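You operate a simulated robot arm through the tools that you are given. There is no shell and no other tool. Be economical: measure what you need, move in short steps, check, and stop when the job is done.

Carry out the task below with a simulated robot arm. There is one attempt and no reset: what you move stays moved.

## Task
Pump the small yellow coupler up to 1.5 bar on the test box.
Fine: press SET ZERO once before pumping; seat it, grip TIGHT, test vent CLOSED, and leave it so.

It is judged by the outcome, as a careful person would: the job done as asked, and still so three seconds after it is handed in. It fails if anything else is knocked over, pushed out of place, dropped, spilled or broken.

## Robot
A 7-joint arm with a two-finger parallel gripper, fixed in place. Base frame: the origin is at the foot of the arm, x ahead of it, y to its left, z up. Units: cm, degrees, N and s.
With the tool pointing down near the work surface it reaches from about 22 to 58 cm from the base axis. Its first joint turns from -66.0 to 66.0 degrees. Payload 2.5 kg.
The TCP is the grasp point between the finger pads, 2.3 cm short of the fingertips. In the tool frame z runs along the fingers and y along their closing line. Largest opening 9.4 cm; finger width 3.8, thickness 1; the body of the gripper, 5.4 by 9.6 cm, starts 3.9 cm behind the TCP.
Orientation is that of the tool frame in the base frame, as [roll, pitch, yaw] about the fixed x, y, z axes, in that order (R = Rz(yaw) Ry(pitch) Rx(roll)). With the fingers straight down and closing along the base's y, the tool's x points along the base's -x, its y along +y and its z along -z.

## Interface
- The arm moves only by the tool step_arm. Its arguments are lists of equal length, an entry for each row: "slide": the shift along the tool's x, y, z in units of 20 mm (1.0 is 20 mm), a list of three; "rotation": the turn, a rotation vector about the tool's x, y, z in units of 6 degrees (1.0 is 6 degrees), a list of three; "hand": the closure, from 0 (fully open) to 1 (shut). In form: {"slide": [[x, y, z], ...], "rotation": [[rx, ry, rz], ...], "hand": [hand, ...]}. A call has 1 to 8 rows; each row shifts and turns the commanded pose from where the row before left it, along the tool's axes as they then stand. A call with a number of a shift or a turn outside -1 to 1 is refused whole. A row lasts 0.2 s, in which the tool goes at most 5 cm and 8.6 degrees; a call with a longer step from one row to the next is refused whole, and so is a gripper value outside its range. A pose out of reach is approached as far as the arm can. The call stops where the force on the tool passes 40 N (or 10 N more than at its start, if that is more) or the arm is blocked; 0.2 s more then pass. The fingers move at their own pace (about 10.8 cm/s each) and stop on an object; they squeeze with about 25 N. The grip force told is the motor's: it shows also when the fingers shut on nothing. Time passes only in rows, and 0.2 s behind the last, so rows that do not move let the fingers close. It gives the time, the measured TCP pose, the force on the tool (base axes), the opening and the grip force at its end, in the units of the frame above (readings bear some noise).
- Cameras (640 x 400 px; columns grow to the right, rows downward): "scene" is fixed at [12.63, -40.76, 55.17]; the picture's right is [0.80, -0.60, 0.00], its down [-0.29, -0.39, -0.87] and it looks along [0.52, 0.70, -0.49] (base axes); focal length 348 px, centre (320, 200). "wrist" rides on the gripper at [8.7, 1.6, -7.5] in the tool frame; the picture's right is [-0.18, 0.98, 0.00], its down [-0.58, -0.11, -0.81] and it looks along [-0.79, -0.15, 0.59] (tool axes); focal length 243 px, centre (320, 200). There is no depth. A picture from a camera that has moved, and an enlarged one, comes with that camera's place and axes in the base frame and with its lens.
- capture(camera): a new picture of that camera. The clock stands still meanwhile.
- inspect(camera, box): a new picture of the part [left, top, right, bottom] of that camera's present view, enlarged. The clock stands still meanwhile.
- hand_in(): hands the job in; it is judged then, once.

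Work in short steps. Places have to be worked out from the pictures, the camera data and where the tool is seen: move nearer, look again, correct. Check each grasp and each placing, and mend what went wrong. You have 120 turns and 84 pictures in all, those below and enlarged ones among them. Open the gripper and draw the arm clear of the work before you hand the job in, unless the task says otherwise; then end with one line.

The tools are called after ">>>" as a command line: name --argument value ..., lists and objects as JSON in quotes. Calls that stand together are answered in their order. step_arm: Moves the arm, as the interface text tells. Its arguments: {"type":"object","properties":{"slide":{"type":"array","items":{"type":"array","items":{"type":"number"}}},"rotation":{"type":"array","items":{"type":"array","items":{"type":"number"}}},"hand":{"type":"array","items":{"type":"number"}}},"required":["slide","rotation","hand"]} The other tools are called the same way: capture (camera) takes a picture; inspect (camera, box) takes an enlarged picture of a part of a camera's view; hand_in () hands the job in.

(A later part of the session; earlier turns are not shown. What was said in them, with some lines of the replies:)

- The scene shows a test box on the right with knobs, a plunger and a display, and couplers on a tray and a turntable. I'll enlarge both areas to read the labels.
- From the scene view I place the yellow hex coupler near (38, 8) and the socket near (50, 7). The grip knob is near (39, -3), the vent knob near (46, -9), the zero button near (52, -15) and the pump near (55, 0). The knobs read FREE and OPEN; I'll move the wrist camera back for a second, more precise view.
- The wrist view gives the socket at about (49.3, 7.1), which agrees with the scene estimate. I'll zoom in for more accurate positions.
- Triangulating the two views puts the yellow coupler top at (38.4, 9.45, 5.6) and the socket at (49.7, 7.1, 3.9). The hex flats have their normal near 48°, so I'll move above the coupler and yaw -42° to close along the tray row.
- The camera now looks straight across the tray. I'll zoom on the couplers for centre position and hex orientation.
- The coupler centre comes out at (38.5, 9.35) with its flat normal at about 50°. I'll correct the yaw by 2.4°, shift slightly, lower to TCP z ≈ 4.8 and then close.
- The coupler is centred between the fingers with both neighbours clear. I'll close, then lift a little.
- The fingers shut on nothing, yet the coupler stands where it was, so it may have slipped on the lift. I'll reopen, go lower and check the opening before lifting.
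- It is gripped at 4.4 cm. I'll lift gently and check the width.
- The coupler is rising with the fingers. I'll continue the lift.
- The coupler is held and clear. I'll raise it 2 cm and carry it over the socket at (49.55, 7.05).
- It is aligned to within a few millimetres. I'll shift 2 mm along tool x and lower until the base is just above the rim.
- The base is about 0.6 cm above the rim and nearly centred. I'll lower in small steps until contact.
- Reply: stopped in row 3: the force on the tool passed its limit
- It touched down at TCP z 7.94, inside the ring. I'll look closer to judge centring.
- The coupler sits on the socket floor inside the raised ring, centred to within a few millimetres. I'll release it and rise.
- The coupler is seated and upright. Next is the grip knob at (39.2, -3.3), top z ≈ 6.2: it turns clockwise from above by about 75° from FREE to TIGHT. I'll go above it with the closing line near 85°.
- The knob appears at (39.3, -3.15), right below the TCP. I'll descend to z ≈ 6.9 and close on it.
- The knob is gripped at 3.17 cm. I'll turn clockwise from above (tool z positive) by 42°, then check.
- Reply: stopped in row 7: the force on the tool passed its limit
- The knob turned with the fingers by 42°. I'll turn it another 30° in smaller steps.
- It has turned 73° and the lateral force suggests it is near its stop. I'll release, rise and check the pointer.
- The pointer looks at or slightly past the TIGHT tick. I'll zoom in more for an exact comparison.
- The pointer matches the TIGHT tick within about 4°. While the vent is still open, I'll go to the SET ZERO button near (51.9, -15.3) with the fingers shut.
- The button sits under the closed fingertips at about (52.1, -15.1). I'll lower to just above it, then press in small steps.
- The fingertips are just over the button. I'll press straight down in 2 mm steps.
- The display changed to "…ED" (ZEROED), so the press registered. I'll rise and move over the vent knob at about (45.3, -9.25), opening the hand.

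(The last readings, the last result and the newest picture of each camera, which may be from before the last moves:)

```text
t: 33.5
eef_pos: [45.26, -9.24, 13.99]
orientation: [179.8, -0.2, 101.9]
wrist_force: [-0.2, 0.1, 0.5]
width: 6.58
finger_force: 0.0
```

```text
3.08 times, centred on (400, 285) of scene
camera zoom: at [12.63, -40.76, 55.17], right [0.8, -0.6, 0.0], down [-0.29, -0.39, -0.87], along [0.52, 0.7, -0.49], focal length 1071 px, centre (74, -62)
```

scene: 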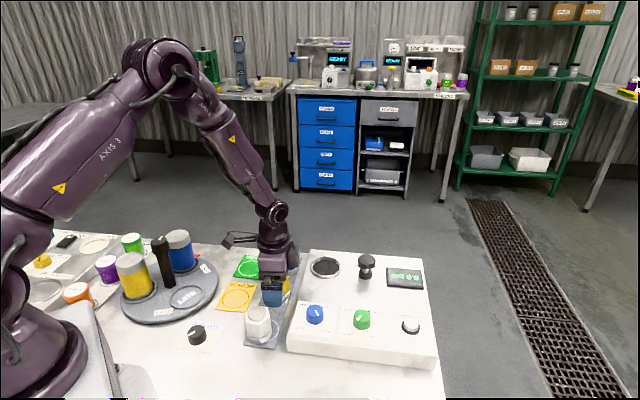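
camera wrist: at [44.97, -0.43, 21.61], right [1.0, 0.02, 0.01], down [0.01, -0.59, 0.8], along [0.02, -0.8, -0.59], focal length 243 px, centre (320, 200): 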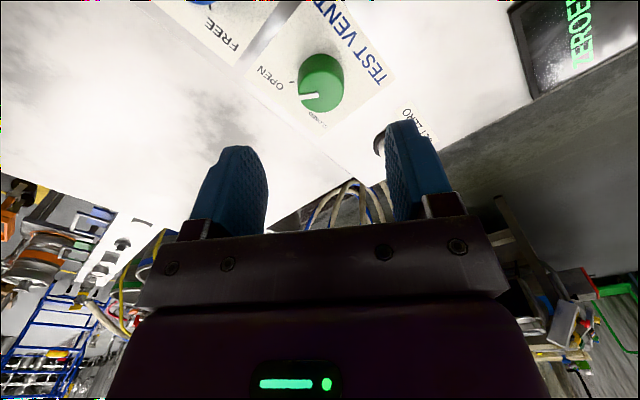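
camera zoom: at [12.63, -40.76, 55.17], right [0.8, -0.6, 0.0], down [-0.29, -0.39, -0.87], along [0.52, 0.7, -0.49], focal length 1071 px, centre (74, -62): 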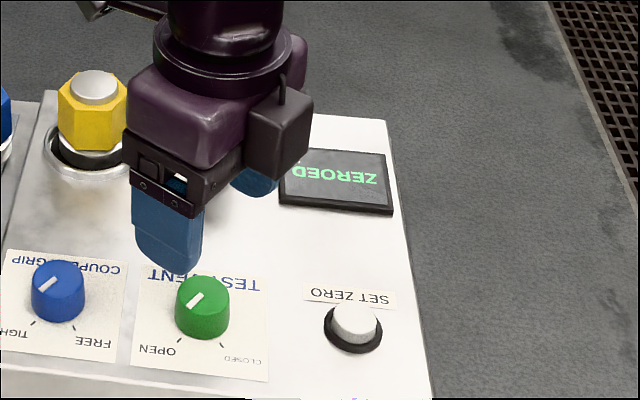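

ZEROED is confirmed and the vent knob is centred below. I'll descend, grip it and check.

>>> step_arm --slide '[[0, 0, 0.875], [0, 0, 0.875], [0, 0, 0.875], [0, 0, 0.875], [0, 0, 0], [0, 0, 0], [0, 0, 0], [0, 0, 0]]' --rotation '[[0, 0, 0], [0, 0, 0], [0, 0, 0], [0, 0, 0], [0, 0, 0], [0, 0, 0], [0, 0, 0], [0, 0, 0]]' --hand '[0.3, 0.3, 0.3, 0.3, 0.6, 1, 1, 1]'

>>> step_arm --slide '[[0, 0, 0], [0, 0, 0], [0, 0, 0], [0, 0, 0], [0, 0, 0], [0, 0, 0]]' --rotation '[[0, 0, -0.8], [0, 0, -0.8], [0, 0, -0.8], [0, 0, -0.8], [0, 0, -0.8], [0, 0, -0.8]]' --hand '[1, 1, 1, 1, 1, 1]'

>>> capture --camera "wrist"

```text
t: 35.4
eef_pos: [45.34, -9.26, 7.01]
orientation: [180.0, -0.1, 101.7]
wrist_force: [-9.3, -3.5, 1.4]
width: 3.14
finger_force: 45.2
```

```text
t: 36.8
eef_pos: [45.24, -9.19, 6.97]
orientation: [179.8, -0.1, 130.6]
wrist_force: [-9.3, -5.8, -14.9]
width: 3.16
finger_force: 45.0
```

```text
40 pictures are left
camera wrist: at [40.81, -1.56, 14.57], right [0.87, 0.5, 0.0], down [0.29, -0.51, 0.81], along [0.4, -0.7, -0.59], focal length 243 px, centre (320, 200)
```

wrist: 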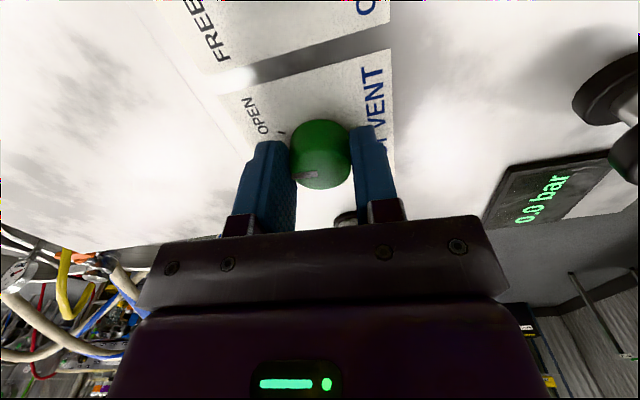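

Turned 29° so far and the display reads 0.0 bar. I'll turn it another 43°.

>>> step_arm --slide '[[0, 0, 0], [0, 0, 0], [0, 0, 0], [0, 0, 0], [0, 0, 0], [0, 0, 0], [0, 0, 0], [0, 0, 0]]' --rotation '[[0, 0, -0.9], [0, 0, -0.9], [0, 0, -0.9], [0, 0, -0.9], [0, 0, -0.9], [0, 0, -0.9], [0, 0, -0.9], [0, 0, -0.9]]' --hand '[1, 1, 1, 1, 1, 1, 1, 1]'

>>> step_arm --slide '[[0, 0, 0], [0, 0, 0], [0, 0, 0], [0, 0, -0.5], [0, 0, -1], [0, 0, -1], [0, 0, -1]]' --rotation '[[0, 0, 0], [0, 0, 0], [0, 0, 0], [0, 0, 0], [0, 0, 0], [0, 0, 0], [0, 0, 0]]' --hand '[0.3, 0.3, 0.3, 0.3, 0.3, 0.3, 0.3]'

>>> inspect --camera "wrist" --box '[250, 40, 390, 130]'

>>> inspect --camera "scene" --box '[290, 230, 430, 340]'

```text
t: 38.5
eef_pos: [45.32, -9.33, 7.05]
orientation: [179.9, 0.1, 173.6]
wrist_force: [-14.4, -5.9, -11.8]
width: 3.17
finger_force: 44.7
```

```text
t: 40.1
eef_pos: [45.34, -9.25, 13.91]
orientation: [179.8, 0.3, 173.8]
wrist_force: [0.1, -0.7, -0.2]
width: 6.57
finger_force: 0.0
```

```text
4.44 times, centred on (320, 85) of wrist
camera zoom: at [36.78, -6.67, 21.52], right [0.29, 0.96, 0.0], down [0.56, -0.17, 0.81], along [0.77, -0.23, -0.59], focal length 1078 px, centre (320, 711)
```

zoom: 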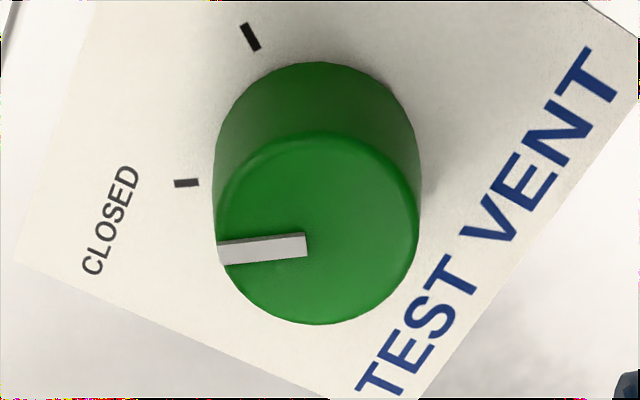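

```text
3.64 times, centred on (360, 285) of scene
camera zoom: at [12.63, -40.76, 55.17], right [0.8, -0.6, 0.0], down [-0.29, -0.39, -0.87], along [0.52, 0.7, -0.49], focal length 1266 px, centre (174, -109)
```

zoom: 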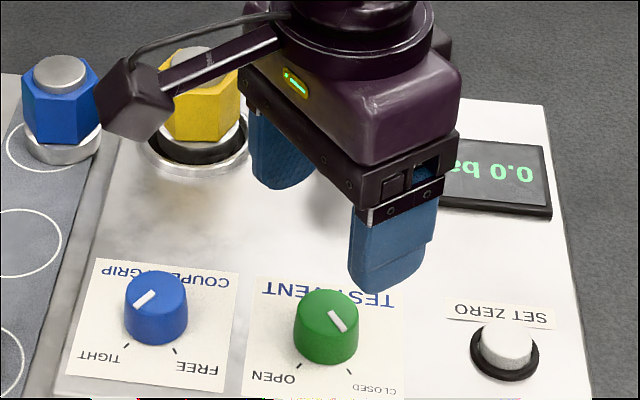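

The vent pointer is on CLOSED and the display reads 0.0 bar. Next I'll move over the pump knob near (54.7, -0.2) with the fingers shut.

>>> step_arm --slide '[[-0.694, 0.834, -0.1], [-0.694, 0.834, -0.1], [-0.694, 0.834, 0], [-0.694, 0.834, 0], [-0.694, 0.834, 0], [-0.694, 0.834, 0]]' --rotation '[[0, 0, 0], [0, 0, 0], [0, 0, 0], [0, 0, 0], [0, 0, 0], [0, 0, 0]]' --hand '[1, 1, 1, 1, 1, 1]'

>>> capture --camera "wrist"

>>> inspect --camera "scene" --box '[290, 200, 450, 310]'

```text
t: 41.5
eef_pos: [54.78, -0.23, 14.41]
orientation: [179.8, 0.2, 173.7]
wrist_force: [0.0, 0.0, -0.2]
width: 0.0
finger_force: 25.2
```

```text
37 pictures are left
camera wrist: at [46.18, 2.42, 21.99], right [0.29, 0.96, 0.0], down [0.56, -0.17, 0.81], along [0.77, -0.23, -0.59], focal length 243 px, centre (320, 200)
```

wrist: 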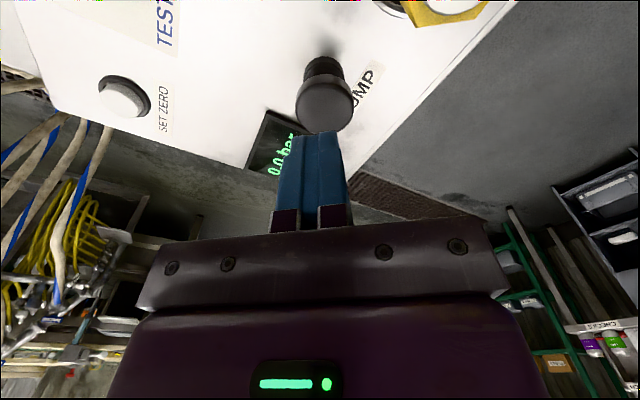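

```text
3.64 times, centred on (370, 255) of scene
camera zoom: at [12.62, -40.76, 55.17], right [0.8, -0.6, 0.0], down [-0.29, -0.39, -0.87], along [0.52, 0.7, -0.49], focal length 1266 px, centre (138, 0)
```

zoom: 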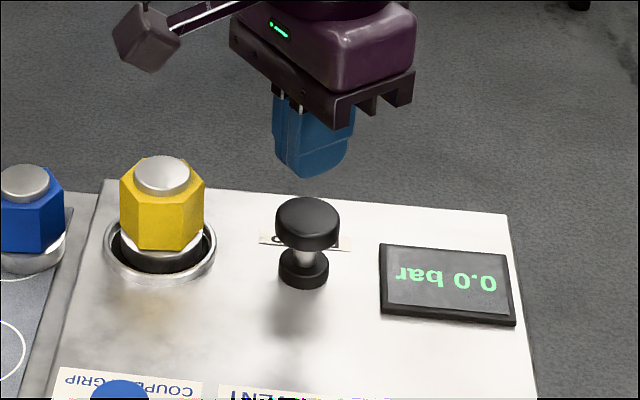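

The pump cap is at about (54.8, 0.1), top z ≈ 8.2. I'll centre and lower to just above it, then push in a first measured stroke.

>>> step_arm --slide '[[0, 0.15, 0.85], [0, 0, 0.85], [0, 0, 0.2], [0, 0, 0.2], [0, 0, 0.2], [0, 0, 0.2], [0, 0, 0.2]]' --rotation '[[0, 0, 0], [0, 0, 0], [0, 0, 0], [0, 0, 0], [0, 0, 0], [0, 0, 0], [0, 0, 0]]' --hand '[1, 1, 1, 1, 1, 1, 1]'

>>> inspect --camera "scene" --box '[290, 200, 450, 310]'

```text
t: 43.1
eef_pos: [54.69, 0.15, 9.14]
orientation: [179.7, 0.3, 173.8]
wrist_force: [1.5, -0.5, 4.8]
width: 0.01
finger_force: 24.9
```

```text
3.64 times, centred on (370, 255) of scene
camera zoom: at [12.62, -40.76, 55.17], right [0.8, -0.6, 0.0], down [-0.29, -0.39, -0.87], along [0.52, 0.7, -0.49], focal length 1266 px, centre (138, 0)
```

zoom: 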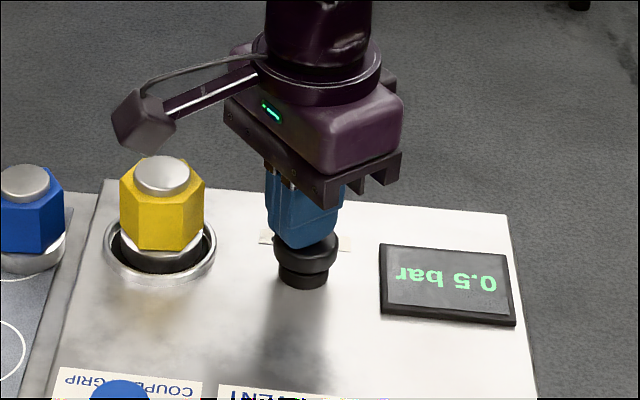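

The first stroke shows 0.5 bar. I'll raise to let the plunger return and check that it holds.

>>> step_arm --slide '[[0, 0, -0.4], [0, 0, -0.4], [0, 0, -0.3], [0, 0, 0]]' --rotation '[[0, 0, 0], [0, 0, 0], [0, 0, 0], [0, 0, 0]]' --hand '[1, 1, 1, 1]'

>>> inspect --camera "scene" --box '[290, 200, 450, 310]'

```text
t: 44.1
eef_pos: [54.77, 0.01, 11.39]
orientation: [179.9, 0.3, 173.7]
wrist_force: [-0.1, -0.4, -0.7]
width: 0.0
finger_force: 24.7
```

```text
3.64 times, centred on (370, 255) of scene
camera zoom: at [12.63, -40.76, 55.17], right [0.8, -0.6, 0.0], down [-0.29, -0.39, -0.87], along [0.52, 0.7, -0.49], focal length 1266 px, centre (138, 0)
```

zoom: 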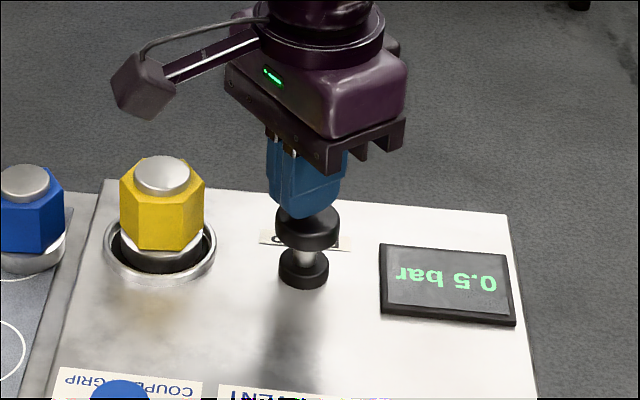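

The display holds 0.5 bar and the plunger has returned. Second stroke now, the same size.

>>> step_arm --slide '[[0, 0.04, 0.3], [0, 0, 0.2], [0, 0, 0.2], [0, 0, 0.2], [0, 0, 0.2], [0, 0, -0.4], [0, 0, -0.4], [0, 0, -0.3]]' --rotation '[[0, 0, 0], [0, 0, 0], [0, 0, 0], [0, 0, 0], [0, 0, 0], [0, 0, 0], [0, 0, 0], [0, 0, 0]]' --hand '[1, 1, 1, 1, 1, 1, 1, 1]'

>>> inspect --camera "scene" --box '[290, 200, 450, 310]'

```text
t: 46.0
eef_pos: [54.94, 0.14, 11.35]
orientation: [179.9, 0.2, 173.7]
wrist_force: [0.5, 0.1, 0.0]
width: 0.0
finger_force: 25.1
```

```text
3.64 times, centred on (370, 255) of scene
camera zoom: at [12.63, -40.76, 55.17], right [0.8, -0.6, 0.0], down [-0.29, -0.39, -0.87], along [0.52, 0.7, -0.49], focal length 1266 px, centre (138, 0)
```

zoom: 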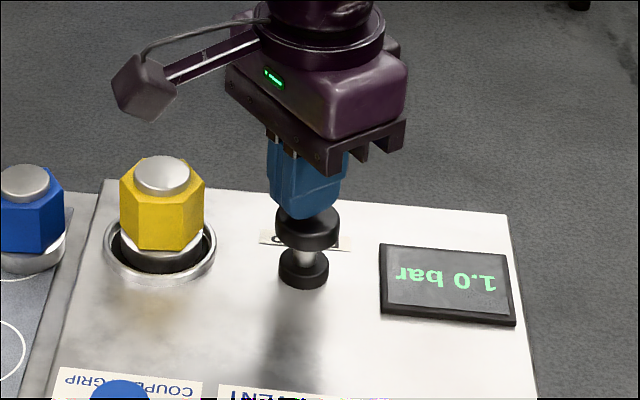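

The display reads 1.0 bar. One more identical stroke.

>>> step_arm --slide '[[0, 0, 0.3], [0, 0, 0.2], [0, 0, 0.2], [0, 0, 0.2], [0, 0, 0.2], [0, 0, -0.4], [0, 0, -0.4], [0, 0, -0.3]]' --rotation '[[0, 0, 0], [0, 0, 0], [0, 0, 0], [0, 0, 0], [0, 0, 0], [0, 0, 0], [0, 0, 0], [0, 0, 0]]' --hand '[1, 1, 1, 1, 1, 1, 1, 1]'

>>> inspect --camera "scene" --box '[290, 200, 450, 310]'

```text
t: 47.8
eef_pos: [54.75, 0.2, 11.28]
orientation: [179.8, 0.1, 173.6]
wrist_force: [0.2, 0.1, 0.7]
width: 0.0
finger_force: 25.1
```

```text
3.64 times, centred on (370, 255) of scene
camera zoom: at [12.63, -40.76, 55.17], right [0.8, -0.6, 0.0], down [-0.29, -0.39, -0.87], along [0.52, 0.7, -0.49], focal length 1266 px, centre (138, 0)
```

zoom: 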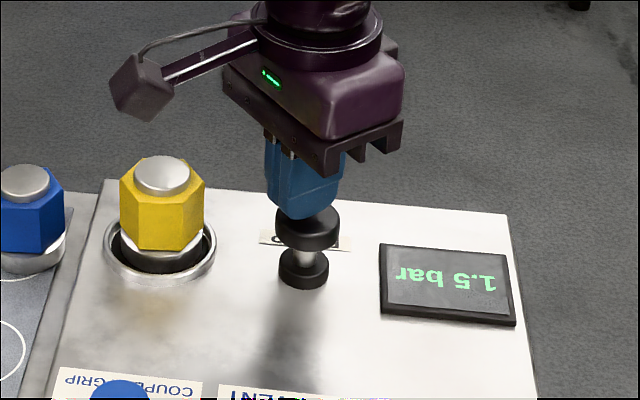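

The display reads 1.5 bar. I'll rise clear, open the gripper, wait and check that it holds.

>>> step_arm --slide '[[0, 0, -1], [0, 0, -1], [0, 0, -1], [0, 0, -1], [0, 0, -1], [0, 0, -1], [0, 0, -1], [0, 0, -1]]' --rotation '[[0, 0, 0], [0, 0, 0], [0, 0, 0], [0, 0, 0], [0, 0, 0], [0, 0, 0], [0, 0, 0], [0, 0, 0]]' --hand '[1, 1, 1, 1, 0, 0, 0, 0]'

>>> step_arm --slide '[[1, 0, 0], [1, 0, 0], [0, 0, 0], [0, 0, 0], [0, 0, 0], [0, 0, 0], [0, 0, 0], [0, 0, 0]]' --rotation '[[0, 0, 0], [0, 0, 0], [0, 0, 0], [0, 0, 0], [0, 0, 0], [0, 0, 0], [0, 0, 0], [0, 0, 0]]' --hand '[0, 0, 0, 0, 0, 0, 0, 0]'

>>> inspect --camera "scene" --box '[220, 220, 450, 370]'

```text
t: 49.5
eef_pos: [54.68, 0.14, 27.4]
orientation: [179.8, 0.2, 173.7]
wrist_force: [-1.1, 0.5, -0.2]
width: 9.42
finger_force: 0.0
```

```text
t: 51.4
eef_pos: [50.7, 0.48, 27.46]
orientation: [179.8, 0.3, 173.7]
wrist_force: [0.0, 0.3, -0.6]
width: 9.39
finger_force: 0.2
```

```text
2.67 times, centred on (335, 295) of scene
camera zoom: at [12.63, -40.76, 55.17], right [0.8, -0.6, 0.0], down [-0.29, -0.39, -0.87], along [0.52, 0.7, -0.49], focal length 928 px, centre (280, -53)
```

zoom: 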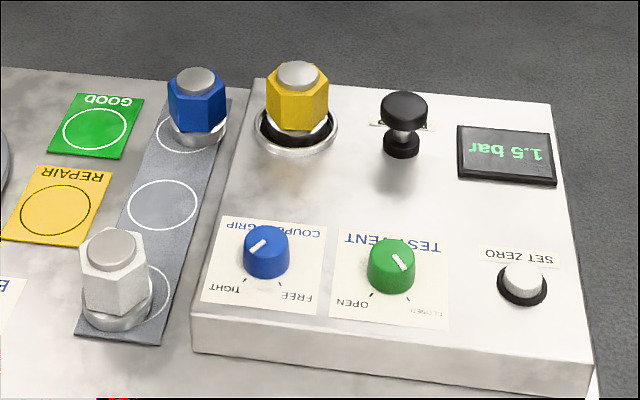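

The display still holds 1.5 bar after about 3.5 s. The coupler is seated, the knobs are on TIGHT and CLOSED, and everything else is in place, so I'm handing in.

>>> hand_in

```text
The job is handed in.
```

The yellow coupler is seated on the test box and pumped to 1.5 bar: SET ZERO was pressed once first, grip is TIGHT, test vent is CLOSED, and the reading was still 1.5 bar about 3.5 s after the last stroke.
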